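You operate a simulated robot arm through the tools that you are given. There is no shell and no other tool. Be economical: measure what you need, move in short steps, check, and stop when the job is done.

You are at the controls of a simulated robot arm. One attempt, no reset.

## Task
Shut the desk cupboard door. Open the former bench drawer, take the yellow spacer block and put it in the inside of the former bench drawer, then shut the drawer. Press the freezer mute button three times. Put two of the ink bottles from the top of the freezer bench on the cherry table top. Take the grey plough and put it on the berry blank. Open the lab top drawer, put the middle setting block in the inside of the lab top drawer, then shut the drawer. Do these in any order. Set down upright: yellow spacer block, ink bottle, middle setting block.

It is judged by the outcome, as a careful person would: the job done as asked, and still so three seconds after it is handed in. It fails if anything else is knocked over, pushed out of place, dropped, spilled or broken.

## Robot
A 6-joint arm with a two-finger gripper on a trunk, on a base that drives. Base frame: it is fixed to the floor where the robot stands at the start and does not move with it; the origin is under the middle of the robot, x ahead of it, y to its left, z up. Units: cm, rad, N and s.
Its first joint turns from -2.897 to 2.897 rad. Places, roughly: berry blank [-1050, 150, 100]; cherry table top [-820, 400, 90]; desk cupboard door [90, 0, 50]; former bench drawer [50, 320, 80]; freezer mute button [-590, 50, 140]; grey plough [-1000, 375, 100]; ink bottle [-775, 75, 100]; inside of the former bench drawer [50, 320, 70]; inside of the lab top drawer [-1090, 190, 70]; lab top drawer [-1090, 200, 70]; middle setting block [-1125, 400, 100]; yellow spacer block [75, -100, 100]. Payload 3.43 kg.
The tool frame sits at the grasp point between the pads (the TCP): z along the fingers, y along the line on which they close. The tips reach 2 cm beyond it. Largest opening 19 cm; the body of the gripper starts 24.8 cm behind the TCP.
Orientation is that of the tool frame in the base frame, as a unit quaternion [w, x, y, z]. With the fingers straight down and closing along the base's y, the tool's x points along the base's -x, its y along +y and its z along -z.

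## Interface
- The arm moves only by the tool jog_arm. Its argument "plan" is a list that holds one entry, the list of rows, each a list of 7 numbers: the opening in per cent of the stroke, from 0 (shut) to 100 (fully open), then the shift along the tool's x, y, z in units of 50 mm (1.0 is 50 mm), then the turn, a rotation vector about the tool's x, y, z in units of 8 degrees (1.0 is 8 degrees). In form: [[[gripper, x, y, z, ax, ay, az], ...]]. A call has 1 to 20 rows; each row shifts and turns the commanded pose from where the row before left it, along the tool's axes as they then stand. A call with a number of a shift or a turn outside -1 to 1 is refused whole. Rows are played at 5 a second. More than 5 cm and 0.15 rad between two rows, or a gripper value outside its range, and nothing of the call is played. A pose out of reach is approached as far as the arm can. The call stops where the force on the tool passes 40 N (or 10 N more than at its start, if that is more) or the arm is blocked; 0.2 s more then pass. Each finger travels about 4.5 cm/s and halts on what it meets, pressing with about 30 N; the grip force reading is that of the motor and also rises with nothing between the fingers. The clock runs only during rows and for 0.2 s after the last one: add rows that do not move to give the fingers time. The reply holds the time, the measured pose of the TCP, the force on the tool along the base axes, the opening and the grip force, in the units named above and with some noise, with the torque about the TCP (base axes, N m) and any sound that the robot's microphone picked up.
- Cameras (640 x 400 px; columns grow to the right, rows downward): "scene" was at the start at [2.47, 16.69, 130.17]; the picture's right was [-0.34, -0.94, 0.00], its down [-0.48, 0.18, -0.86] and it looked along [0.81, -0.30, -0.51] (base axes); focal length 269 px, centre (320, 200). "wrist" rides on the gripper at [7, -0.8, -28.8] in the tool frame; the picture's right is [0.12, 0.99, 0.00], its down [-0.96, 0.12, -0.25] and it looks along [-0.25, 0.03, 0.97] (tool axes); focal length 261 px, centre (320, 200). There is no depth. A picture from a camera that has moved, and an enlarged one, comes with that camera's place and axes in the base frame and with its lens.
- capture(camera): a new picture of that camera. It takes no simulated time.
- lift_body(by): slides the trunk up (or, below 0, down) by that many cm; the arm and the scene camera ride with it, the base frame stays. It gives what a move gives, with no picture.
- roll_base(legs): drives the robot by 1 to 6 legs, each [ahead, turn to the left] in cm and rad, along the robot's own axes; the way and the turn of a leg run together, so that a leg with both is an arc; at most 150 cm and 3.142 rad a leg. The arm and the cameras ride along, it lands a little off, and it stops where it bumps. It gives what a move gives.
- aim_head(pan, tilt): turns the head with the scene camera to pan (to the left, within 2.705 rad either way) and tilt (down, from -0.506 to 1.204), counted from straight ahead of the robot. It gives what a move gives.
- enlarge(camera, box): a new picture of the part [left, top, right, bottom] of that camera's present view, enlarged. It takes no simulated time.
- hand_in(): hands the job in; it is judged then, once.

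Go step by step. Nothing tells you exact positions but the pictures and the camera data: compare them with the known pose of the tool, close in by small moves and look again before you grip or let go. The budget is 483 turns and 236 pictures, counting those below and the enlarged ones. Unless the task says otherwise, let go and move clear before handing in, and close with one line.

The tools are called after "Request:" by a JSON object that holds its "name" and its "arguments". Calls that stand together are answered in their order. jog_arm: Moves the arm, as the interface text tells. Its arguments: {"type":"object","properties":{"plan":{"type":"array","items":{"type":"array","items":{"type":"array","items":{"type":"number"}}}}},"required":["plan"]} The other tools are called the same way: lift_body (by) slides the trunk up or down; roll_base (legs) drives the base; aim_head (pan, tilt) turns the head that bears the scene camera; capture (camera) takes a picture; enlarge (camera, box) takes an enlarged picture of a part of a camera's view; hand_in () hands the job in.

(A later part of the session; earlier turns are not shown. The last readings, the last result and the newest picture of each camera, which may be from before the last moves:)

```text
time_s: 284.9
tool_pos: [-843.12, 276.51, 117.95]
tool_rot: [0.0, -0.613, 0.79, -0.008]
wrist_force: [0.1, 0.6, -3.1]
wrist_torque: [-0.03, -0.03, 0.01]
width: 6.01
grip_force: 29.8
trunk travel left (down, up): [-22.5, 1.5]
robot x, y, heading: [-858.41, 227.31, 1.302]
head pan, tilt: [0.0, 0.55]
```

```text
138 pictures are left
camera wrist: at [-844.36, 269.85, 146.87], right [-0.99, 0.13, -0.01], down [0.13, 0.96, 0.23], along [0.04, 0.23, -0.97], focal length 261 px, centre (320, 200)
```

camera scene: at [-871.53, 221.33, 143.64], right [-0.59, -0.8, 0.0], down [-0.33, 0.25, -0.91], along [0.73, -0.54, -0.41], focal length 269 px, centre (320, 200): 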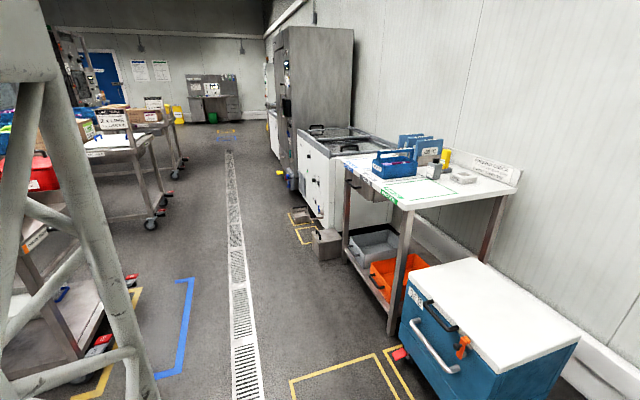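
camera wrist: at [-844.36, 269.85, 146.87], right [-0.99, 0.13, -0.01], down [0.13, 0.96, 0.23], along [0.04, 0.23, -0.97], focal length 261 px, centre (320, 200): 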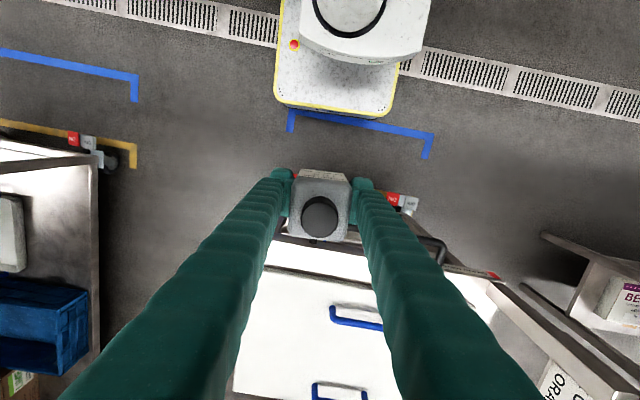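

Request:
{"name": "aim_head", "arguments": {"pan": 0.0, "tilt": 0.6}}

Request:
{"name": "capture", "arguments": {"camera": "scene"}}

```text
time_s: 285.6
tool_pos: [-843.2, 276.46, 117.94]
tool_rot: [-0.002, -0.613, 0.79, -0.009]
wrist_force: [-0.4, -0.6, -3.5]
wrist_torque: [0.0, -0.02, 0.02]
width: 6.0
grip_force: 29.8
trunk travel left (down, up): [-22.5, 1.5]
robot x, y, heading: [-858.2, 227.63, 1.303]
head pan, tilt: [0.0, 0.6]
```

```text
137 pictures are left
camera scene: at [-871.6, 221.38, 143.18], right [-0.59, -0.8, 0.0], down [-0.37, 0.27, -0.89], along [0.71, -0.53, -0.46], focal length 269 px, centre (320, 200)
```

scene: 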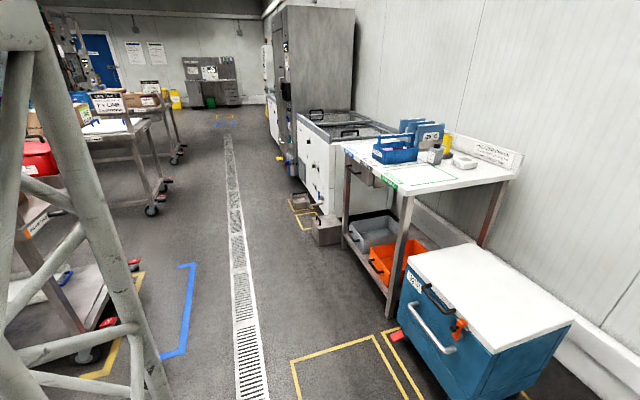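

The head's true direction now lags its reading by about -1.94 rad. I'll try a compensating command.

Request:
{"name": "aim_head", "arguments": {"pan": 1.9, "tilt": 0.6}}

Request:
{"name": "capture", "arguments": {"camera": "scene"}}

```text
time_s: 287.4
tool_pos: [-843.15, 276.49, 117.96]
tool_rot: [0.0, -0.613, 0.79, -0.009]
wrist_force: [-0.2, -0.4, -2.6]
wrist_torque: [-0.02, 0.0, -0.03]
width: 5.98
grip_force: 30.2
trunk travel left (down, up): [-22.5, 1.5]
robot x, y, heading: [-857.93, 227.06, 1.304]
head pan, tilt: [1.901, 0.6]
```

```text
136 pictures are left
camera scene: at [-871.61, 221.39, 143.11], right [-0.59, -0.8, 0.0], down [-0.38, 0.28, -0.88], along [0.71, -0.53, -0.47], focal length 269 px, centre (320, 200)
```

scene: 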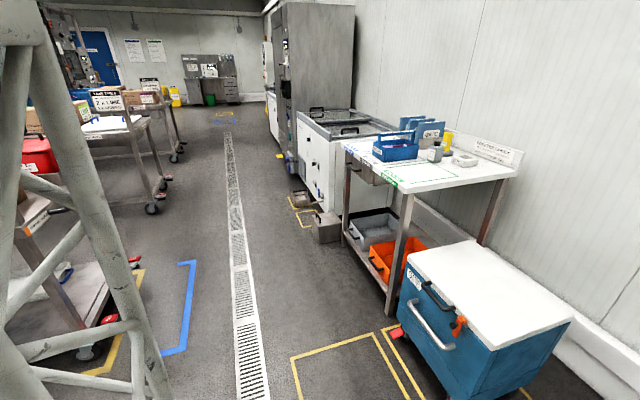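

Request:
{"name": "aim_head", "arguments": {"pan": -2.0, "tilt": 0.3}}

Request:
{"name": "aim_head", "arguments": {"pan": -0.5, "tilt": 0.6}}

Request:
{"name": "capture", "arguments": {"camera": "scene"}}

```text
time_s: 290.6
tool_pos: [-843.15, 276.46, 118.03]
tool_rot: [-0.002, -0.613, 0.79, -0.007]
wrist_force: [0.9, -0.2, -3.5]
wrist_torque: [0.01, 0.03, 0.03]
width: 6.01
grip_force: 29.9
trunk travel left (down, up): [-22.5, 1.5]
robot x, y, heading: [-858.13, 227.45, 1.303]
head pan, tilt: [-2.0, 0.3]
```

```text
time_s: 292.2
tool_pos: [-843.16, 276.43, 117.98]
tool_rot: [-0.001, -0.613, 0.79, -0.009]
wrist_force: [-0.3, -0.2, -4.0]
wrist_torque: [0.0, 0.02, 0.03]
width: 5.99
grip_force: 29.9
trunk travel left (down, up): [-22.5, 1.5]
robot x, y, heading: [-858.11, 227.14, 1.304]
head pan, tilt: [-0.499, 0.6]
```

```text
135 pictures are left
camera scene: at [-871.42, 221.3, 144.71], right [-0.59, -0.81, 0.0], down [-0.25, 0.18, -0.95], along [0.77, -0.56, -0.31], focal length 269 px, centre (320, 200)
```

scene: 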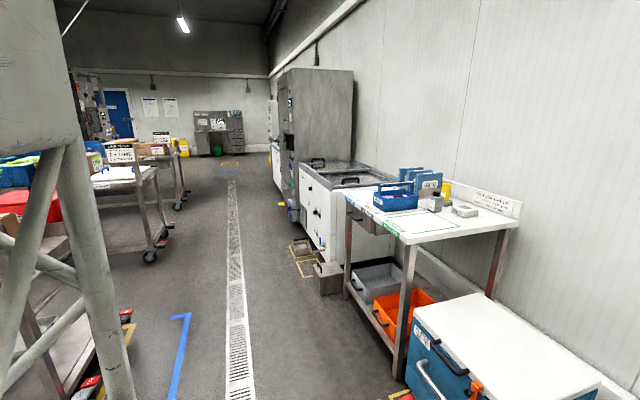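

Request:
{"name": "jog_arm", "arguments": {"plan": [[[0, -0.6, 0, 0, 0, 0, 0], [0, -0.6, 0, 0, 0, 0, 0], [0, 0, 0, 0, 0, 0, 0]]]}}

Request:
{"name": "aim_head", "arguments": {"pan": 0.0, "tilt": 0.6}}

Request:
{"name": "capture", "arguments": {"camera": "scene"}}

```text
time_s: 293.0
tool_pos: [-841.67, 282.06, 117.84]
tool_rot: [-0.002, -0.613, 0.79, -0.009]
wrist_force: [0.0, 0.5, -4.1]
wrist_torque: [-0.01, 0.01, -0.04]
width: 6.0
grip_force: 30.5
trunk travel left (down, up): [-22.5, 1.5]
robot x, y, heading: [-858.4, 226.94, 1.307]
head pan, tilt: [-0.499, 0.6]
```

```text
time_s: 294.0
tool_pos: [-841.71, 282.07, 117.87]
tool_rot: [-0.002, -0.613, 0.79, -0.008]
wrist_force: [0.4, -0.2, -3.7]
wrist_torque: [-0.01, -0.01, 0.02]
width: 5.98
grip_force: 30.0
trunk travel left (down, up): [-22.5, 1.5]
robot x, y, heading: [-858.24, 227.48, 1.303]
head pan, tilt: [0.0, 0.6]
```

```text
134 pictures are left
camera scene: at [-870.06, 224.83, 143.04], right [-0.22, -0.98, 0.0], down [-0.46, 0.1, -0.88], along [0.86, -0.19, -0.47], focal length 269 px, centre (320, 200)
```

scene: 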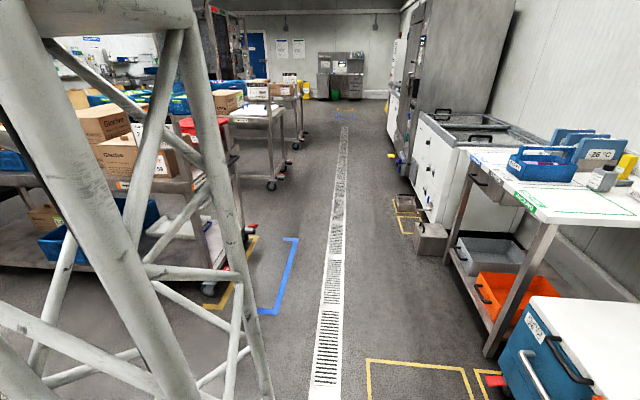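

Request:
{"name": "jog_arm", "arguments": {"plan": [[[0, -0.8, 0, 0, 0, 0, 0], [0, -0.8, 0, 0, 0, 0, 0], [0, 0, 0, 0, 0, 0, 0]]]}}

Request:
{"name": "aim_head", "arguments": {"pan": 0.0, "tilt": 0.65}}

Request:
{"name": "capture", "arguments": {"camera": "scene"}}

Request:
{"name": "capture", "arguments": {"camera": "wrist"}}

```text
time_s: 294.8
tool_pos: [-839.63, 289.92, 117.64]
tool_rot: [-0.002, -0.613, 0.79, -0.008]
wrist_force: [-0.2, 0.0, -4.1]
wrist_torque: [-0.05, 0.03, 0.03]
width: 5.98
grip_force: 29.7
trunk travel left (down, up): [-22.5, 1.5]
robot x, y, heading: [-858.0, 227.08, 1.304]
head pan, tilt: [0.0, 0.6]
```

```text
time_s: 295.4
tool_pos: [-839.62, 289.82, 117.65]
tool_rot: [-0.001, -0.613, 0.79, -0.008]
wrist_force: [0.7, -0.2, -3.1]
wrist_torque: [0.0, 0.0, 0.02]
width: 5.99
grip_force: 29.8
trunk travel left (down, up): [-22.5, 1.5]
robot x, y, heading: [-858.11, 227.17, 1.3]
head pan, tilt: [0.0, 0.649]
```

```text
133 pictures are left
camera scene: at [-876.64, 235.19, 141.65], right [0.96, -0.27, 0.0], down [-0.16, -0.58, -0.8], along [0.21, 0.77, -0.6], focal length 269 px, centre (320, 200)
```

scene: 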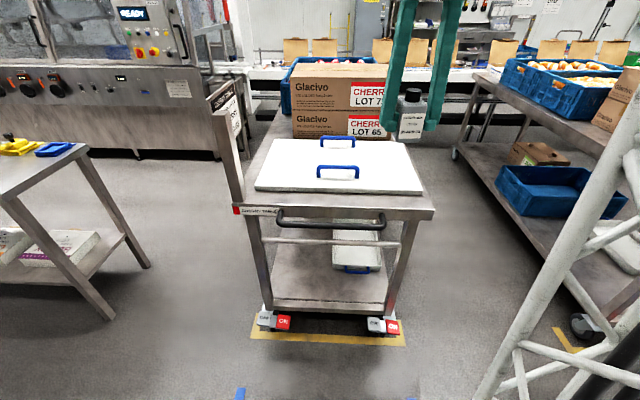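

```text
132 pictures are left
camera wrist: at [-840.86, 283.23, 146.55], right [-0.99, 0.13, -0.01], down [0.13, 0.96, 0.23], along [0.04, 0.23, -0.97], focal length 261 px, centre (320, 200)
```

wrist: 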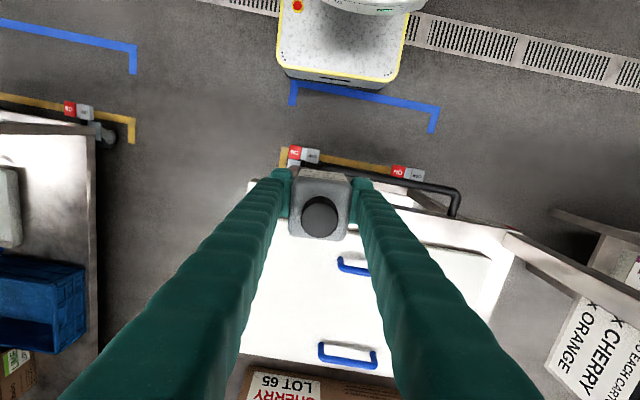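

Request:
{"name": "jog_arm", "arguments": {"plan": [[[0, -0.7, 0.07, 0, 0, 0, 0], [0, -0.7, 0.07, 0, 0, 0, 0], [0, -0.7, 0.07, 0, 0, 0, 0], [0, 0, 0, 0, 0, 0, 0.62], [0, 0, 0, 0.78, 0, 0, 0], [0, 0, 0, 0.78, 0, 0, 0], [0, 0, 0, 0.78, 0, 0, 0], [0, 0, 0, 0.78, 0, 0, 0], [0, 0, 0, 0, 0, 0, 0]]]}}

Request:
{"name": "capture", "arguments": {"camera": "wrist"}}

Request:
{"name": "enlarge", "arguments": {"camera": "scene", "box": [240, 130, 440, 255]}}

```text
time_s: 297.4
tool_pos: [-838.06, 300.21, 102.34]
tool_rot: [-0.001, -0.578, 0.816, -0.008]
wrist_force: [0.4, 0.1, -4.3]
wrist_torque: [-0.04, -0.01, -0.02]
width: 6.01
grip_force: 30.1
trunk travel left (down, up): [-22.5, 1.5]
robot x, y, heading: [-857.84, 227.43, 1.299]
head pan, tilt: [0.0, 0.649]
```

```text
131 pictures are left
camera wrist: at [-839.84, 293.65, 131.06], right [-0.98, 0.22, -0.01], down [0.21, 0.95, 0.24], along [0.06, 0.23, -0.97], focal length 261 px, centre (320, 200)
```

wrist: 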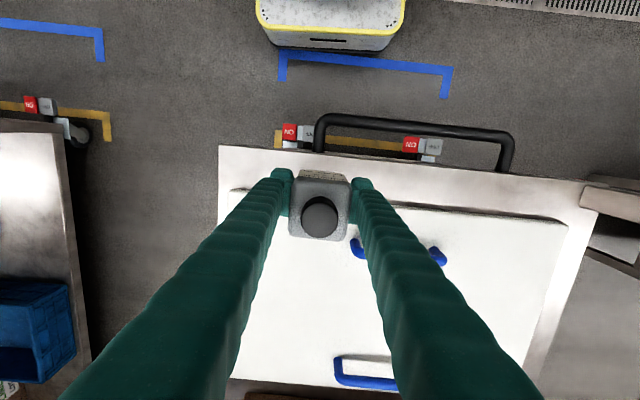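

```text
3.20 times, centred on (340, 192) of scene
camera zoom: at [-876.64, 235.2, 141.65], right [0.96, -0.27, 0.0], down [-0.16, -0.58, -0.8], along [0.21, 0.77, -0.6], focal length 862 px, centre (256, 224)
```

zoom: 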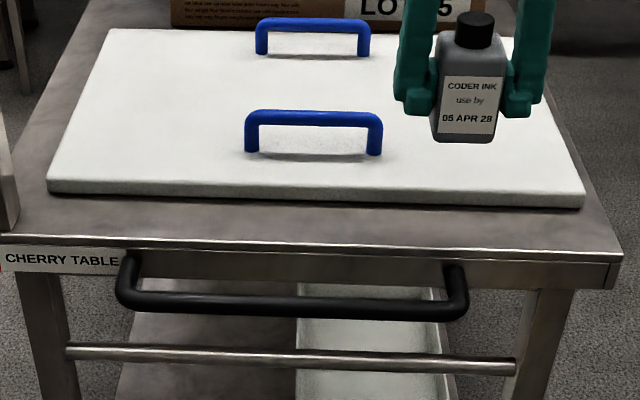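

Request:
{"name": "enlarge", "arguments": {"camera": "wrist", "box": [215, 120, 375, 220]}}

Request:
{"name": "enlarge", "arguments": {"camera": "wrist", "box": [340, 130, 500, 230]}}

```text
4.00 times, centred on (295, 170) of wrist
camera zoom: at [-839.84, 293.65, 131.06], right [-0.98, 0.22, -0.01], down [0.21, 0.95, 0.24], along [0.06, 0.23, -0.97], focal length 1043 px, centre (420, 320)
```

zoom: 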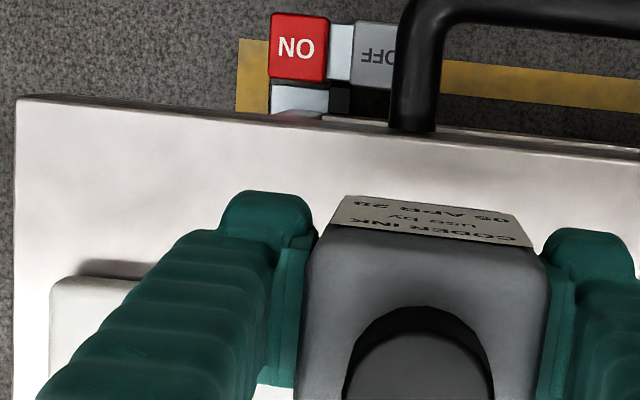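

```text
4.00 times, centred on (420, 180) of wrist
camera zoom: at [-839.84, 293.65, 131.06], right [-0.98, 0.22, -0.01], down [0.21, 0.95, 0.24], along [0.06, 0.23, -0.97], focal length 1043 px, centre (-80, 280)
```

zoom: 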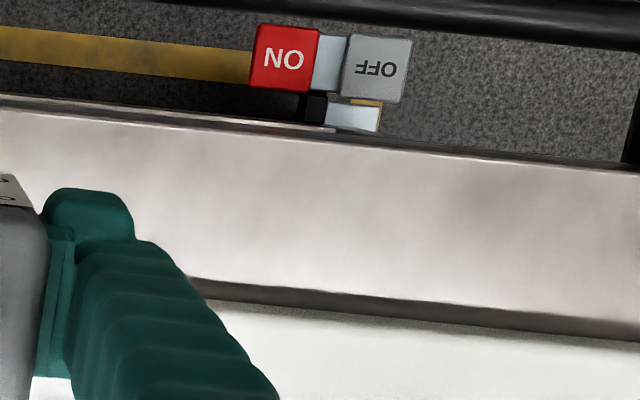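

Request:
{"name": "jog_arm", "arguments": {"plan": [[[0, 0.14, 0, 0.5, 0, 0, 0], [0, 0, 0, 0.6, 0, 0, 0], [0, 0, 0, 0.5, 0, 0, 0], [0, 0, 0, 0, 0, 0, 0]]]}}

Request:
{"name": "enlarge", "arguments": {"camera": "wrist", "box": [220, 110, 420, 235]}}

Request:
{"name": "enlarge", "arguments": {"camera": "scene", "box": [330, 130, 450, 205]}}

```text
time_s: 298.4
tool_pos: [-838.59, 299.3, 94.25]
tool_rot: [0.0, -0.577, 0.817, -0.008]
wrist_force: [0.2, 1.1, -3.7]
wrist_torque: [-0.05, 0.02, 0.01]
width: 5.98
grip_force: 30.1
trunk travel left (down, up): [-22.5, 1.5]
robot x, y, heading: [-858.7, 227.45, 1.304]
head pan, tilt: [0.0, 0.649]
```

```text
3.20 times, centred on (320, 172) of wrist
camera zoom: at [-840.32, 292.82, 123.15], right [-0.98, 0.22, -0.01], down [0.21, 0.95, 0.24], along [0.06, 0.23, -0.97], focal length 834 px, centre (320, 288)
```

zoom: 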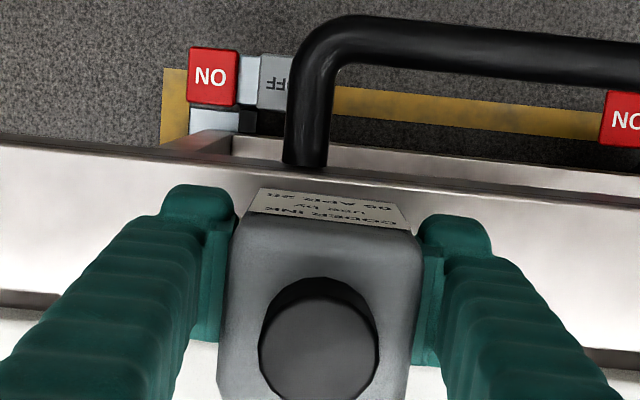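

```text
5.33 times, centred on (390, 168) of scene
camera zoom: at [-876.64, 235.19, 141.65], right [0.96, -0.27, 0.0], down [-0.16, -0.58, -0.8], along [0.21, 0.77, -0.6], focal length 1436 px, centre (-53, 373)
```

zoom: 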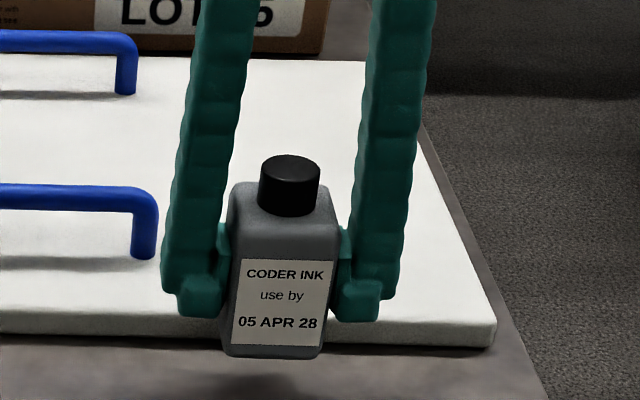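

Request:
{"name": "jog_arm", "arguments": {"plan": [[[0, -0.08, 0, 0.1, 0, 0, 0], [0, 0, 0, 0.1, 0, 0, 0], [0, 0, 0, 0.1, 0, 0, 0], [0, 0, 0, 0, 0, 0, 0]]]}}

Request:
{"name": "enlarge", "arguments": {"camera": "wrist", "box": [220, 110, 420, 235]}}

Request:
{"name": "enlarge", "arguments": {"camera": "scene", "box": [330, 140, 450, 215]}}

```text
time_s: 299.4
tool_pos: [-838.18, 299.76, 92.69]
tool_rot: [-0.001, -0.578, 0.816, -0.008]
wrist_force: [-0.2, -0.5, -3.9]
wrist_torque: [-0.02, 0.03, 0.04]
width: 6.01
grip_force: 29.9
trunk travel left (down, up): [-22.5, 1.5]
robot x, y, heading: [-858.04, 227.55, 1.301]
head pan, tilt: [0.0, 0.649]
```

```text
3.20 times, centred on (320, 172) of wrist
camera zoom: at [-839.9, 293.11, 121.52], right [-0.98, 0.22, -0.01], down [0.21, 0.95, 0.24], along [0.06, 0.23, -0.97], focal length 834 px, centre (320, 288)
```

zoom: 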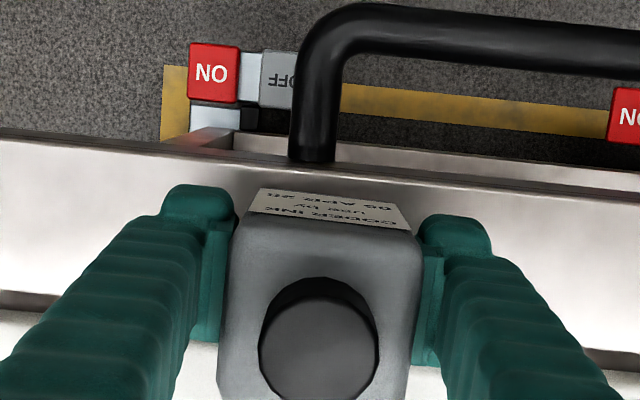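

```text
5.33 times, centred on (390, 178) of scene
camera zoom: at [-876.64, 235.19, 141.65], right [0.96, -0.27, 0.0], down [-0.16, -0.58, -0.8], along [0.21, 0.77, -0.6], focal length 1436 px, centre (-53, 320)
```

zoom: 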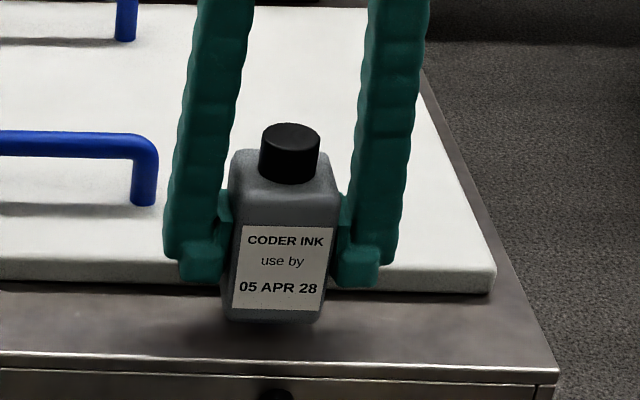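

Request:
{"name": "jog_arm", "arguments": {"plan": [[[0, 0, 0, 0.06, 0, 0, 0], [0, 0, 0, 0.06, 0, 0, 0], [0, 0, 0, 0.06, 0, 0, 0], [0, 0, 0, 0, 0, 0, 0]]]}}

Request:
{"name": "enlarge", "arguments": {"camera": "scene", "box": [330, 140, 450, 215]}}

```text
time_s: 300.4
tool_pos: [-838.03, 299.55, 91.6]
tool_rot: [-0.001, -0.578, 0.816, -0.008]
wrist_force: [-0.2, -0.2, -2.4]
wrist_torque: [0.01, 0.0, 0.01]
width: 5.98
grip_force: 30.1
trunk travel left (down, up): [-22.5, 1.5]
robot x, y, heading: [-858.32, 227.16, 1.304]
head pan, tilt: [0.0, 0.649]
```

```text
5.33 times, centred on (390, 178) of scene
camera zoom: at [-876.64, 235.19, 141.65], right [0.96, -0.27, 0.0], down [-0.16, -0.58, -0.8], along [0.21, 0.77, -0.6], focal length 1436 px, centre (-53, 320)
```

zoom: 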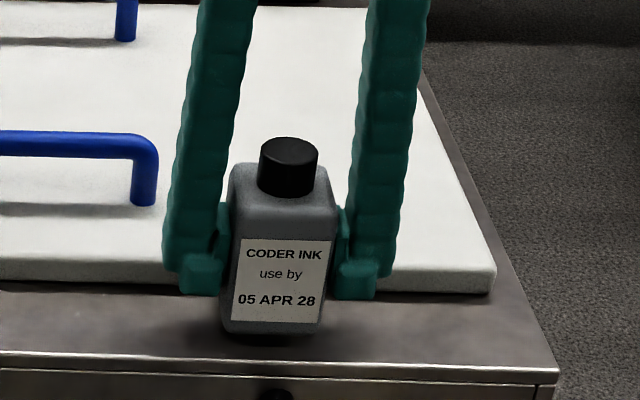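

Request:
{"name": "jog_arm", "arguments": {"plan": [[[0, -0.02, 0, 0.06, 0, 0, 0], [0, 0, 0, 0.06, 0, 0, 0], [0, 0, 0, 0.06, 0, 0, 0], [0, 0, 0, 0, 0, 0, 0]]]}}

Request:
{"name": "enlarge", "arguments": {"camera": "scene", "box": [330, 140, 450, 215]}}

Request:
{"name": "enlarge", "arguments": {"camera": "wrist", "box": [220, 110, 420, 235]}}

```text
time_s: 301.4
tool_pos: [-838.0, 299.86, 90.77]
tool_rot: [0.0, -0.578, 0.816, -0.008]
wrist_force: [0.4, -0.1, -4.3]
wrist_torque: [-0.03, -0.02, 0.02]
width: 5.97
grip_force: 30.1
trunk travel left (down, up): [-22.5, 1.5]
robot x, y, heading: [-857.79, 227.18, 1.299]
head pan, tilt: [0.0, 0.649]
```

```text
5.33 times, centred on (390, 178) of scene
camera zoom: at [-876.64, 235.19, 141.65], right [0.96, -0.27, 0.0], down [-0.16, -0.58, -0.8], along [0.21, 0.77, -0.6], focal length 1436 px, centre (-53, 320)
```

zoom: 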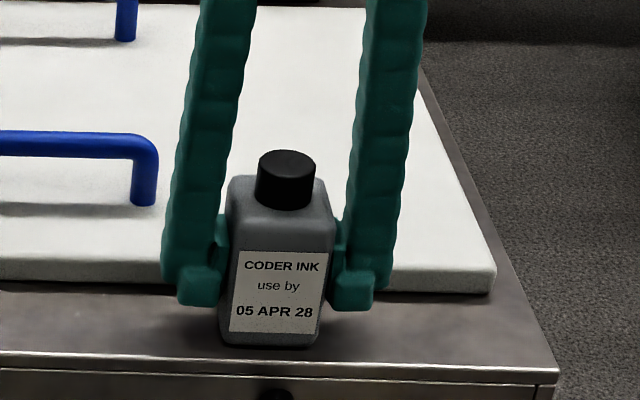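

```text
3.20 times, centred on (320, 172) of wrist
camera zoom: at [-839.79, 293.25, 119.62], right [-0.98, 0.22, -0.01], down [0.21, 0.95, 0.24], along [0.06, 0.23, -0.97], focal length 834 px, centre (320, 288)
```

zoom: 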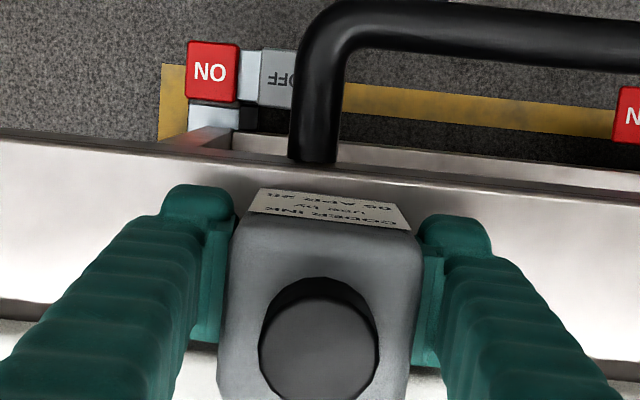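

Request:
{"name": "jog_arm", "arguments": {"plan": [[[0, 0, 0, 0.05, 0, 0, 0], [0, 0, 0, 0.05, 0, 0, 0], [0, 0, 0, 0, 0, 0, 0]]]}}

```text
time_s: 302.2
tool_pos: [-838.11, 299.82, 90.32]
tool_rot: [0.0, -0.578, 0.816, -0.007]
wrist_force: [2.7, -4.0, 25.7]
wrist_torque: [0.23, 0.49, 0.02]
width: 6.05
grip_force: 30.6
trunk travel left (down, up): [-22.5, 1.5]
robot x, y, heading: [-858.04, 227.39, 1.3]
head pan, tilt: [0.0, 0.649]
```

Request:
{"name": "enlarge", "arguments": {"camera": "scene", "box": [350, 155, 430, 205]}}

Request:
{"name": "enlarge", "arguments": {"camera": "wrist", "box": [220, 110, 420, 235]}}

```text
8.00 times, centred on (390, 180) of scene
camera zoom: at [-876.65, 235.09, 141.68], right [0.96, -0.27, 0.0], down [-0.16, -0.58, -0.8], along [0.21, 0.77, -0.6], focal length 2154 px, centre (-240, 360)
```

zoom: 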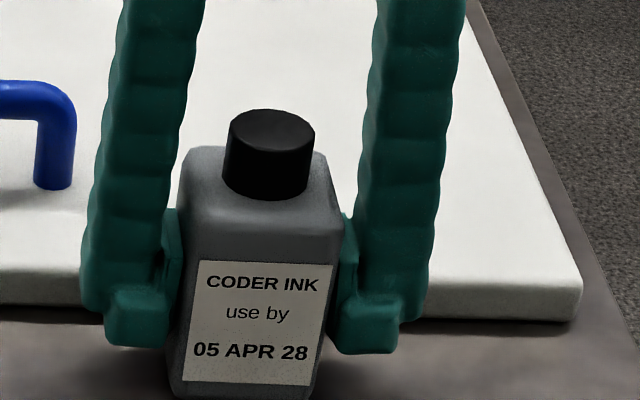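

```text
3.20 times, centred on (320, 172) of wrist
camera zoom: at [-839.72, 293.2, 119.26], right [-0.98, 0.22, -0.01], down [0.21, 0.95, 0.24], along [0.06, 0.23, -0.97], focal length 834 px, centre (320, 288)
```

zoom: 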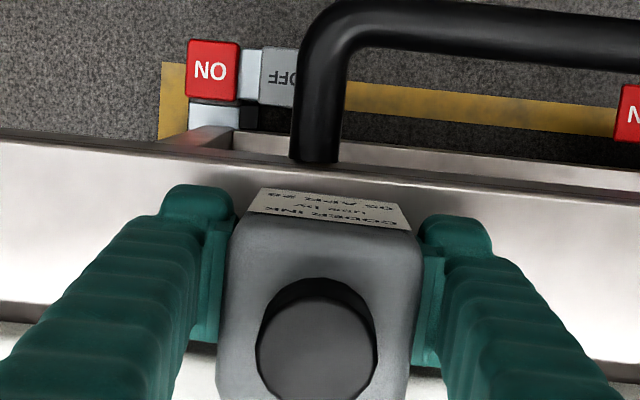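

Request:
{"name": "jog_arm", "arguments": {"plan": [[[0, 0, 0, -0.05, 0, 0, 0], [0, 0.05, 0, 0, 0, 0, 0], [0, 0, 0, 0.04, 0, 0, 0], [0, 0, 0, 0, 0, 0, 0]]]}}

Request:
{"name": "jog_arm", "arguments": {"plan": [[[32, 0, 0, 0, 0, 0, 0], [45, 0, 0, 0, 0, 0, 0], [45, 0, 0, 0, 0, 0, 0], [45, 0, 0, 0, 0, 0, 0]]]}}

Request:
{"name": "enlarge", "arguments": {"camera": "scene", "box": [340, 150, 436, 210]}}

```text
time_s: 303.2
tool_pos: [-838.05, 299.53, 90.43]
tool_rot: [-0.002, -0.578, 0.816, -0.009]
wrist_force: [1.4, -0.8, 16.6]
wrist_torque: [0.36, 0.44, 0.04]
width: 6.01
grip_force: 30.4
trunk travel left (down, up): [-22.5, 1.5]
robot x, y, heading: [-858.26, 227.08, 1.299]
head pan, tilt: [0.0, 0.649]
```

```text
time_s: 304.2
tool_pos: [-838.14, 299.58, 90.32]
tool_rot: [0.0, -0.578, 0.816, -0.009]
wrist_force: [0.3, 0.7, 0.7]
wrist_torque: [0.0, 0.0, -0.01]
width: 8.54
grip_force: 0.1
trunk travel left (down, up): [-22.5, 1.5]
robot x, y, heading: [-857.85, 227.55, 1.301]
head pan, tilt: [0.0, 0.649]
```

```text
6.67 times, centred on (388, 180) of scene
camera zoom: at [-876.64, 235.18, 141.65], right [0.96, -0.27, 0.0], down [-0.16, -0.58, -0.8], along [0.21, 0.77, -0.6], focal length 1795 px, centre (-133, 333)
```

zoom: 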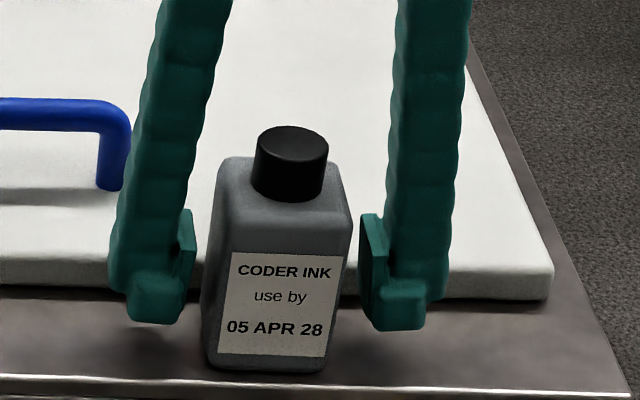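

Bottle one stands on the cherry table. I'll rise clear and check it.

Request:
{"name": "jog_arm", "arguments": {"plan": [[[45, 0, 0, -0.4, 0, 0, 0], [45, 0, 0, -0.9, 0, 0, 0], [45, 0, 0, -0.9, 0, 0, 0], [45, 0, 0, -0.9, 0, 0, 0], [45, 0, 0, -0.9, 0, 0, 0], [45, 0, 0, -0.9, 0, 0, 0], [45, 0.8, 0, 0, 0, 0, 0], [45, 0.8, 0, 0, 0, 0, 0], [45, 0, 0, 0, 0, 0, 0]]]}}

Request:
{"name": "enlarge", "arguments": {"camera": "scene", "box": [220, 100, 460, 250]}}

Request:
{"name": "enlarge", "arguments": {"camera": "wrist", "box": [220, 160, 420, 285]}}

```text
time_s: 306.2
tool_pos: [-841.01, 292.62, 114.76]
tool_rot: [-0.001, -0.578, 0.816, -0.007]
wrist_force: [0.3, -0.6, -0.4]
wrist_torque: [0.07, -0.01, 0.02]
width: 8.57
grip_force: 0.0
trunk travel left (down, up): [-22.5, 1.5]
robot x, y, heading: [-858.03, 227.65, 1.301]
head pan, tilt: [0.0, 0.649]
```

```text
2.67 times, centred on (340, 175) of scene
camera zoom: at [-876.65, 235.15, 141.65], right [0.96, -0.27, 0.0], down [-0.16, -0.58, -0.8], along [0.21, 0.77, -0.6], focal length 718 px, centre (267, 267)
```

zoom: 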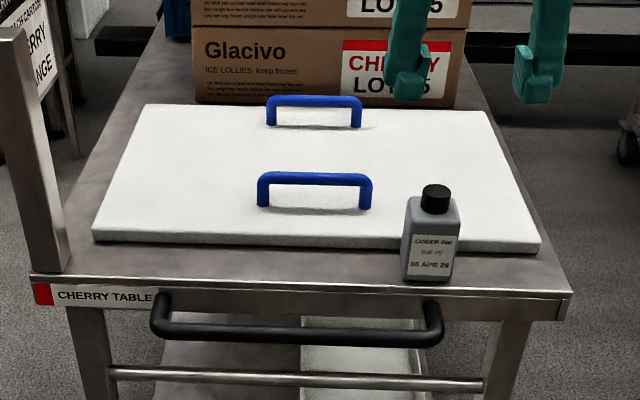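

```text
3.20 times, centred on (320, 222) of wrist
camera zoom: at [-842.74, 285.98, 143.66], right [-0.98, 0.22, -0.01], down [0.21, 0.95, 0.24], along [0.06, 0.23, -0.97], focal length 834 px, centre (320, 128)
```

zoom: 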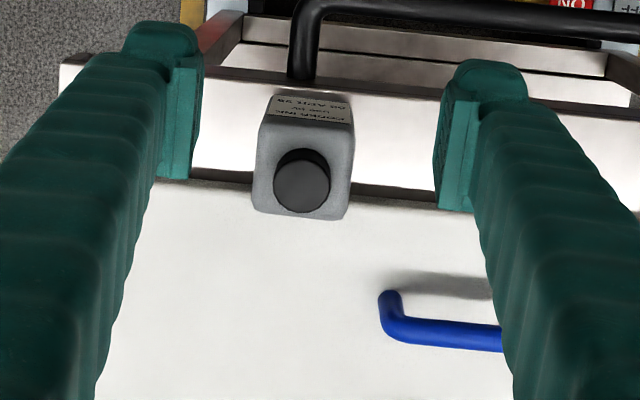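

Request:
{"name": "jog_arm", "arguments": {"plan": [[[60, 0, 0, -0.9, 0, 0, 0], [60, 0, 0, -0.5, 0, 0, 0], [60, 0, 0, 0, 0, 0, 0]]]}}

Request:
{"name": "roll_base", "arguments": {"legs": [[0, -1.89], [54, 0], [54, 0], [0, -1.25]]}}

Request:
{"name": "aim_head", "arguments": {"pan": 0.0, "tilt": 0.6}}

Request:
{"name": "capture", "arguments": {"camera": "scene"}}

Request:
{"name": "capture", "arguments": {"camera": "wrist"}}

```text
time_s: 307.0
tool_pos: [-840.68, 292.71, 121.77]
tool_rot: [-0.001, -0.578, 0.816, -0.007]
wrist_force: [0.3, -0.4, -0.9]
wrist_torque: [0.02, -0.02, 0.01]
width: 11.4
grip_force: 0.1
trunk travel left (down, up): [-22.5, 1.5]
robot x, y, heading: [-858.29, 227.5, 1.298]
head pan, tilt: [0.0, 0.649]
```

```text
time_s: 320.9
tool_pos: [-791.9, 103.1, 121.79]
tool_rot: [-0.008, 0.831, 0.556, 0.001]
wrist_force: [0.1, 0.0, 0.2]
wrist_torque: [0.01, -0.01, 0.04]
width: 11.41
grip_force: 0.0
trunk travel left (down, up): [-22.5, 1.5]
robot x, y, heading: [-770.64, 167.1, -1.895]
head pan, tilt: [0.0, 0.649]
```

```text
time_s: 321.5
tool_pos: [-791.93, 103.03, 121.85]
tool_rot: [-0.008, 0.831, 0.557, 0.001]
wrist_force: [-0.7, 0.0, 0.6]
wrist_torque: [-0.05, 0.02, 0.0]
width: 11.41
grip_force: 0.0
trunk travel left (down, up): [-22.5, 1.5]
robot x, y, heading: [-771.13, 167.27, -1.894]
head pan, tilt: [0.0, 0.6]
```

```text
115 pictures are left
camera scene: at [-753.21, 158.22, 142.08], right [-0.95, 0.32, 0.0], down [0.18, 0.54, -0.82], along [-0.26, -0.78, -0.57], focal length 269 px, centre (320, 200)
```

scene: 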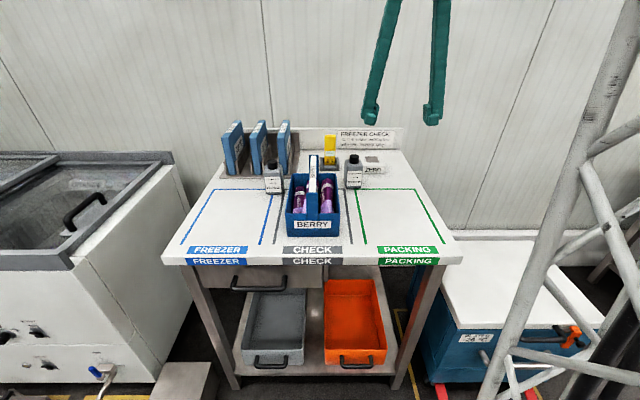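

```text
114 pictures are left
camera wrist: at [-789.77, 109.46, 150.69], right [0.96, -0.27, -0.01], down [-0.26, -0.94, 0.24], along [-0.07, -0.22, -0.97], focal length 261 px, centre (320, 200)
```

wrist: 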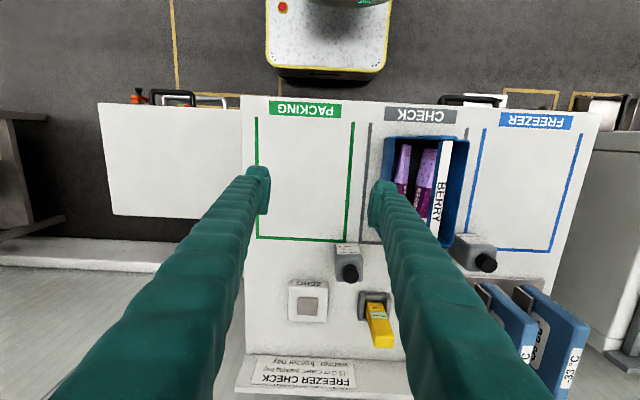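

Request:
{"name": "jog_arm", "arguments": {"plan": [[[50, -0.835, 0.375, 0, 0, 0, 0], [50, -0.835, 0.375, 0, 0, 0, 0], [50, -0.835, 0.375, 0, 0, 0, 0], [50, -0.835, 0.375, 0, 0, 0, 0], [50, 0, 0, 0, 0, 0, 0]]]}}

Request:
{"name": "enlarge", "arguments": {"camera": "wrist", "box": [220, 110, 420, 235]}}

```text
time_s: 322.7
tool_pos: [-790.85, 84.64, 121.1]
tool_rot: [-0.008, 0.831, 0.556, 0.002]
wrist_force: [-0.6, 0.0, -0.9]
wrist_torque: [0.15, -0.05, -0.01]
width: 9.5
grip_force: 0.0
trunk travel left (down, up): [-22.5, 1.5]
robot x, y, heading: [-771.48, 167.35, -1.894]
head pan, tilt: [0.0, 0.6]
```

```text
3.20 times, centred on (320, 172) of wrist
camera zoom: at [-788.71, 91.01, 149.99], right [0.96, -0.27, -0.01], down [-0.26, -0.94, 0.23], along [-0.07, -0.22, -0.97], focal length 834 px, centre (320, 288)
```

zoom: 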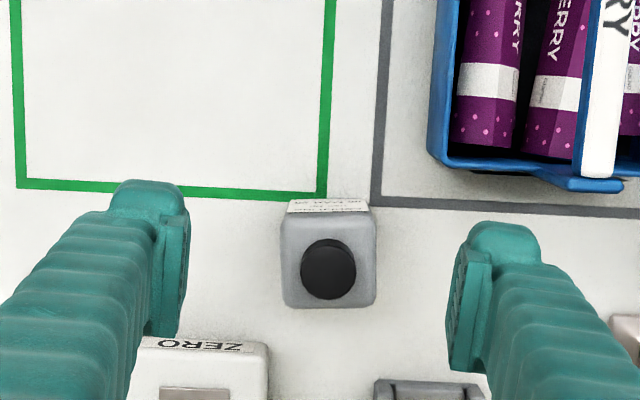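

Request:
{"name": "jog_arm", "arguments": {"plan": [[[50, -0.8, 0.21, 0, 0, 0, 0], [50, 0, 0, 0, 0, 0, -0.6], [50, 0, 0, 0, 0, 0, -0.59], [50, 0, 0, 0.9, 0, 0, 0], [50, 0, 0, 0.9, 0, 0, 0], [50, 0, 0, 0.9, 0, 0, 0], [50, 0, 0, 0, 0, 0, 0]]]}}

Request:
{"name": "capture", "arguments": {"camera": "wrist"}}

```text
time_s: 324.3
tool_pos: [-791.82, 80.82, 107.9]
tool_rot: [-0.009, 0.782, 0.624, 0.001]
wrist_force: [0.0, -0.4, -0.3]
wrist_torque: [0.03, 0.02, 0.03]
width: 9.49
grip_force: 0.2
trunk travel left (down, up): [-22.5, 1.5]
robot x, y, heading: [-771.14, 167.48, -1.89]
head pan, tilt: [0.0, 0.6]
```

```text
112 pictures are left
camera wrist: at [-790.89, 87.43, 136.85], right [0.99, -0.1, -0.01], down [-0.1, -0.97, 0.23], along [-0.03, -0.23, -0.97], focal length 261 px, centre (320, 200)
```

wrist: 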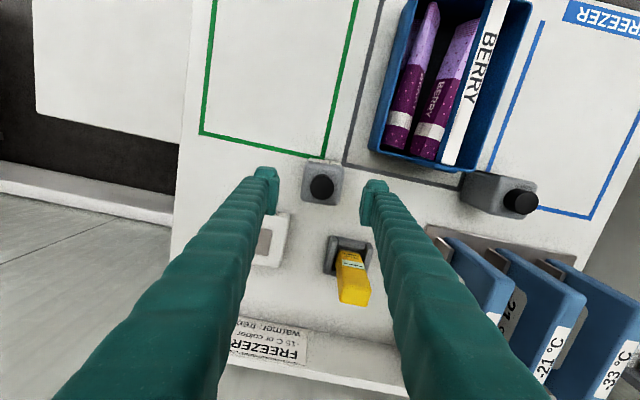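

Request:
{"name": "jog_arm", "arguments": {"plan": [[[50, 0, 0.07, 0.9, 0, 0, 0], [50, 0, 0, 0.9, 0, 0, 0], [50, 0, 0, 0.6, 0, 0, 0], [50, 0, 0, 0.28, 0, 0, 0], [50, 0, 0, 0, 0, 0, 0]]]}}

Request:
{"name": "enlarge", "arguments": {"camera": "scene", "box": [270, 120, 430, 220]}}

Request:
{"name": "capture", "arguments": {"camera": "wrist"}}

```text
time_s: 325.5
tool_pos: [-791.76, 80.99, 94.65]
tool_rot: [-0.008, 0.782, 0.624, 0.001]
wrist_force: [-0.9, 0.4, 0.8]
wrist_torque: [-0.02, -0.02, -0.03]
width: 9.49
grip_force: 0.0
trunk travel left (down, up): [-22.5, 1.5]
robot x, y, heading: [-771.31, 167.29, -1.889]
head pan, tilt: [0.0, 0.6]
```

```text
4.00 times, centred on (350, 170) of scene
camera zoom: at [-753.21, 158.21, 142.08], right [-0.95, 0.32, 0.0], down [0.18, 0.54, -0.82], along [-0.26, -0.78, -0.57], focal length 1077 px, centre (200, 320)
```

zoom: 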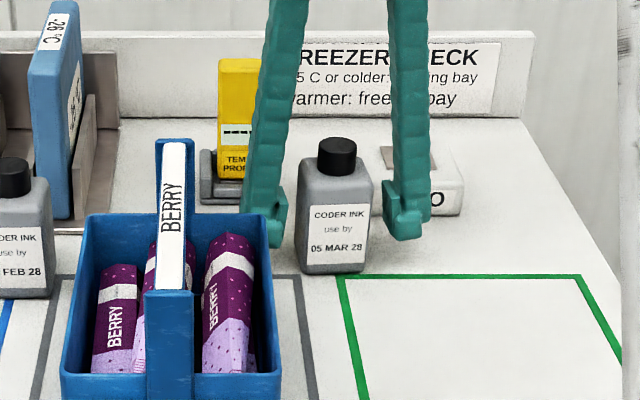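

```text
110 pictures are left
camera wrist: at [-790.75, 87.59, 123.47], right [0.99, -0.1, -0.01], down [-0.1, -0.97, 0.23], along [-0.03, -0.23, -0.97], focal length 261 px, centre (320, 200)
```

wrist: 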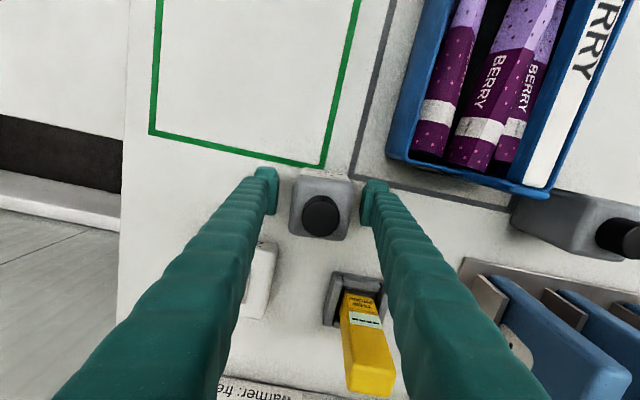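

Request:
{"name": "jog_arm", "arguments": {"plan": [[[0, 0, 0, 0, 0, 0, 0], [0, 0, 0, 0, 0, 0, 0], [0, 0, 0, 0, 0, 0, 0], [0, 0, 0, 0, 0, 0, 0], [0, 0, 0, 0, 0, 0, 0], [0, 0, 0, -0.2, 0, 0, 0], [0, 0, 0, -0.6, 0, 0, 0], [0, 0, 0, -0.9, 0, 0, 0], [0, 0, 0, -0.9, 0, 0, 0], [0, 0, 0, -0.9, 0, 0, 0], [0, 0, 0, -0.9, 0, 0, 0], [0, 0, 0, -0.9, 0, 0, 0], [0, 0.9, 0, 0, 0, 0, 0], [0, 0.9, 0, 0, 0, 0, 0], [0, 0.9, 0, 0, 0, 0, 0], [0, 0.9, 0, 0, 0, 0, 0], [0, 0, 0, 0, 0, 0, 0]]]}}

Request:
{"name": "capture", "arguments": {"camera": "scene"}}

```text
time_s: 329.1
tool_pos: [-787.48, 98.16, 121.66]
tool_rot: [-0.008, 0.781, 0.624, 0.001]
wrist_force: [0.0, 1.0, -3.6]
wrist_torque: [-0.1, 0.02, -0.03]
width: 6.01
grip_force: 29.7
trunk travel left (down, up): [-22.5, 1.5]
robot x, y, heading: [-771.14, 167.09, -1.892]
head pan, tilt: [0.0, 0.6]
```

```text
109 pictures are left
camera scene: at [-753.2, 158.25, 142.08], right [-0.95, 0.32, 0.0], down [0.18, 0.54, -0.83], along [-0.26, -0.78, -0.56], focal length 269 px, centre (320, 200)
```

scene: 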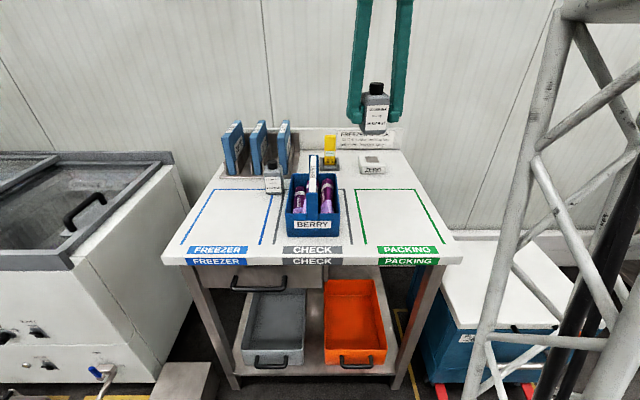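

Request:
{"name": "roll_base", "arguments": {"legs": [[0, -1.855], [53, 0], [53, 0], [0, -1.27]]}}

Request:
{"name": "aim_head", "arguments": {"pan": 0.0, "tilt": 0.65}}

Request:
{"name": "capture", "arguments": {"camera": "scene"}}

```text
time_s: 342.8
tool_pos: [-841.51, 294.96, 121.56]
tool_rot: [-0.002, -0.624, 0.781, -0.008]
wrist_force: [0.4, -0.8, -3.3]
wrist_torque: [-0.02, -0.02, 0.01]
width: 6.0
grip_force: 30.2
trunk travel left (down, up): [-22.5, 1.5]
robot x, y, heading: [-857.61, 225.73, 1.248]
head pan, tilt: [0.0, 0.6]
```

```text
time_s: 343.4
tool_pos: [-841.51, 294.99, 121.53]
tool_rot: [-0.002, -0.624, 0.782, -0.008]
wrist_force: [0.3, 0.5, -2.8]
wrist_torque: [-0.05, 0.0, 0.03]
width: 6.01
grip_force: 29.4
trunk travel left (down, up): [-22.5, 1.5]
robot x, y, heading: [-857.81, 226.03, 1.248]
head pan, tilt: [0.0, 0.649]
```

```text
108 pictures are left
camera scene: at [-875.87, 234.54, 141.65], right [0.95, -0.31, 0.0], down [-0.19, -0.57, -0.8], along [0.25, 0.76, -0.6], focal length 269 px, centre (320, 200)
```

scene: 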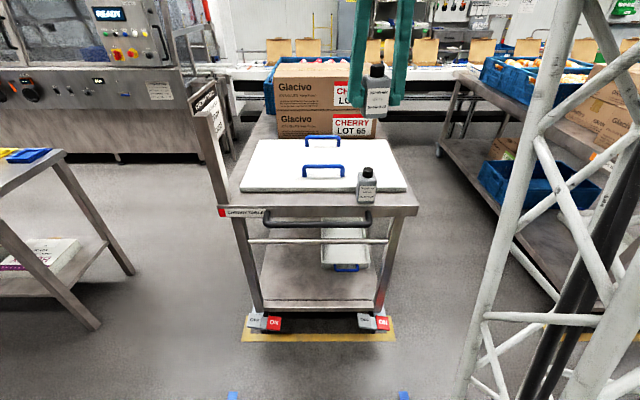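

Request:
{"name": "jog_arm", "arguments": {"plan": [[[0, -0.375, 0.88, 0, 0, 0, 0], [0, -0.375, 0.88, 0, 0, 0, 0], [0, -0.375, 0.88, 0, 0, 0, 0], [0, -0.375, 0.88, 0, 0, 0, 0], [0, 0, 0, 0, 0, 0, 0.82], [0, 0, 0, 0.9, 0, 0, 0], [0, 0, 0, 0.9, 0, 0, 0], [0, 0, 0, 0.9, 0, 0, 0], [0, 0, 0, 0.9, 0, 0, 0], [0, 0, 0, 0.9, 0, 0, 0], [0, 0, 0, 0, 0, 0, 0]]]}}

Request:
{"name": "enlarge", "arguments": {"camera": "wrist", "box": [220, 110, 420, 235]}}

Request:
{"name": "enlarge", "arguments": {"camera": "scene", "box": [220, 100, 420, 225]}}

```text
time_s: 345.8
tool_pos: [-857.07, 306.08, 98.52]
tool_rot: [-0.001, -0.577, 0.817, -0.009]
wrist_force: [0.7, 0.8, -3.8]
wrist_torque: [-0.06, 0.0, -0.04]
width: 5.97
grip_force: 30.1
trunk travel left (down, up): [-22.5, 1.5]
robot x, y, heading: [-857.75, 225.78, 1.252]
head pan, tilt: [0.0, 0.649]
```

```text
3.20 times, centred on (320, 172) of wrist
camera zoom: at [-858.91, 299.55, 127.41], right [-0.98, 0.22, -0.01], down [0.21, 0.95, 0.23], along [0.06, 0.23, -0.97], focal length 834 px, centre (320, 288)
```

zoom: 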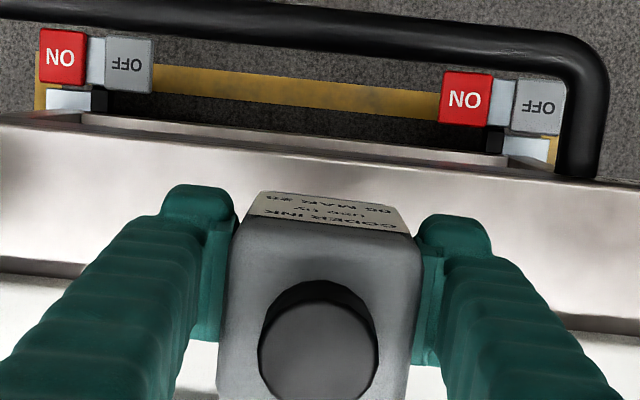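

```text
3.20 times, centred on (320, 162) of scene
camera zoom: at [-875.88, 234.55, 141.65], right [0.95, -0.31, 0.0], down [-0.19, -0.57, -0.8], along [0.25, 0.76, -0.6], focal length 862 px, centre (320, 320)
```

zoom: 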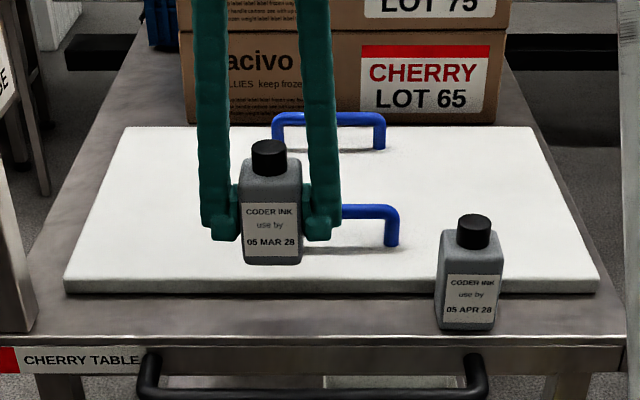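

Request:
{"name": "jog_arm", "arguments": {"plan": [[[0, 0, 0, 0.6, 0, 0, 0], [0, 0, 0, 0.5, 0, 0, 0], [0, 0, 0, 0.3, 0, 0, 0], [0, 0, 0, 0.06, 0, 0, 0], [0, 0, 0, 0.05, 0, 0, 0], [0, 0, 0, 0.05, 0, 0, 0], [0, 0, 0, 0, 0, 0, 0]]]}}

Request:
{"name": "enlarge", "arguments": {"camera": "scene", "box": [250, 130, 378, 210]}}

Request:
{"name": "enlarge", "arguments": {"camera": "wrist", "box": [220, 110, 420, 235]}}

```text
time_s: 347.4
tool_pos: [-856.65, 305.79, 91.0]
tool_rot: [-0.002, -0.578, 0.816, -0.008]
wrist_force: [0.0, -0.2, -3.3]
wrist_torque: [-0.01, 0.02, -0.02]
width: 5.98
grip_force: 29.8
trunk travel left (down, up): [-22.5, 1.5]
robot x, y, heading: [-857.94, 225.96, 1.25]
head pan, tilt: [0.0, 0.649]
```

```text
5.00 times, centred on (314, 170) of scene
camera zoom: at [-875.88, 234.55, 141.65], right [0.95, -0.31, 0.0], down [-0.19, -0.57, -0.8], along [0.25, 0.76, -0.6], focal length 1346 px, centre (350, 350)
```

zoom: 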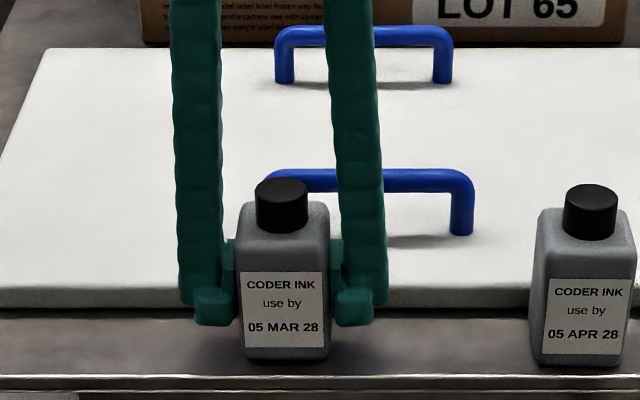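

```text
3.20 times, centred on (320, 172) of wrist
camera zoom: at [-858.56, 299.29, 119.89], right [-0.98, 0.22, -0.01], down [0.21, 0.95, 0.23], along [0.06, 0.23, -0.97], focal length 834 px, centre (320, 288)
```

zoom: 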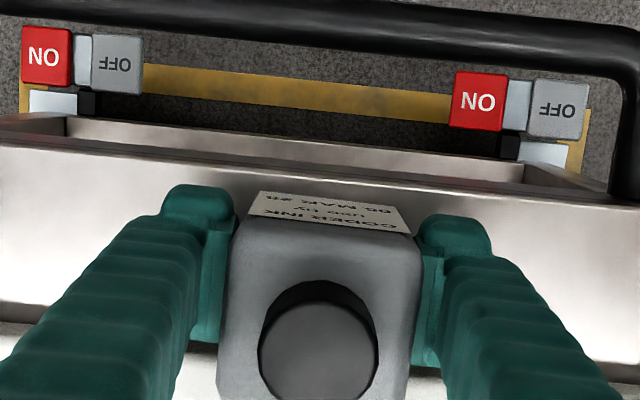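

Request:
{"name": "jog_arm", "arguments": {"plan": [[[0, 0.04, 0, 0.05, 0, 0, 0], [0, 0, 0, 0.04, 0, 0, 0], [0, 0, 0, 0.04, 0, 0, 0], [0, 0, 0, 0, 0, 0, 0]]]}}

```text
time_s: 348.4
tool_pos: [-856.77, 305.5, 90.6]
tool_rot: [-0.001, -0.578, 0.816, -0.008]
wrist_force: [4.6, -5.0, 24.7]
wrist_torque: [0.03, 0.57, 0.04]
width: 6.0
grip_force: 29.8
trunk travel left (down, up): [-22.5, 1.5]
robot x, y, heading: [-857.71, 225.76, 1.25]
head pan, tilt: [0.0, 0.649]
```

Request:
{"name": "jog_arm", "arguments": {"plan": [[[30, 0, 0, -0.03, 0, 0, 0], [45, 0, 0, 0, 0, 0, 0], [45, 0, 0, 0, 0, 0, 0], [45, 0, 0, 0, 0, 0, 0], [45, 0, 0, -0.4, 0, 0, 0], [45, 0, 0, -0.9, 0, 0, 0], [45, 0, 0, -0.9, 0, 0, 0], [45, 0, 0, -0.9, 0, 0, 0], [45, 0, 0, -0.9, 0, 0, 0], [45, 0, 0, -0.9, 0, 0, 0], [45, 0, 0, -0.9, 0, 0, 0], [45, 0, 0, 0, 0, 0, 0]]]}}

Request:
{"name": "enlarge", "arguments": {"camera": "scene", "box": [220, 110, 420, 235]}}

```text
time_s: 351.0
tool_pos: [-857.07, 306.01, 119.38]
tool_rot: [-0.001, -0.578, 0.816, -0.008]
wrist_force: [-0.4, 0.2, -0.7]
wrist_torque: [-0.01, 0.03, 0.01]
width: 8.57
grip_force: 0.1
trunk travel left (down, up): [-22.5, 1.5]
robot x, y, heading: [-857.9, 225.74, 1.257]
head pan, tilt: [0.0, 0.649]
```

```text
3.20 times, centred on (320, 172) of scene
camera zoom: at [-875.88, 234.53, 141.65], right [0.95, -0.31, 0.0], down [-0.19, -0.57, -0.8], along [0.25, 0.76, -0.6], focal length 862 px, centre (320, 288)
```

zoom: 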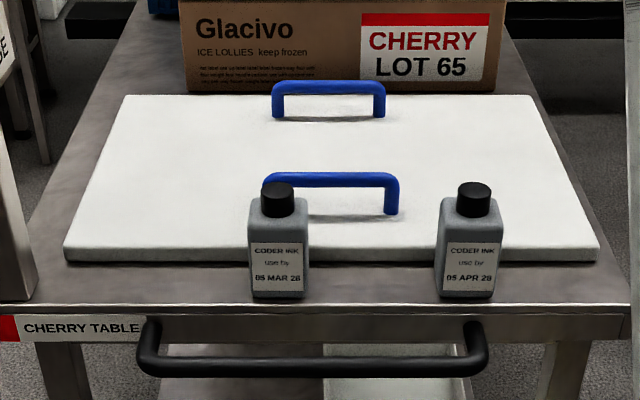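

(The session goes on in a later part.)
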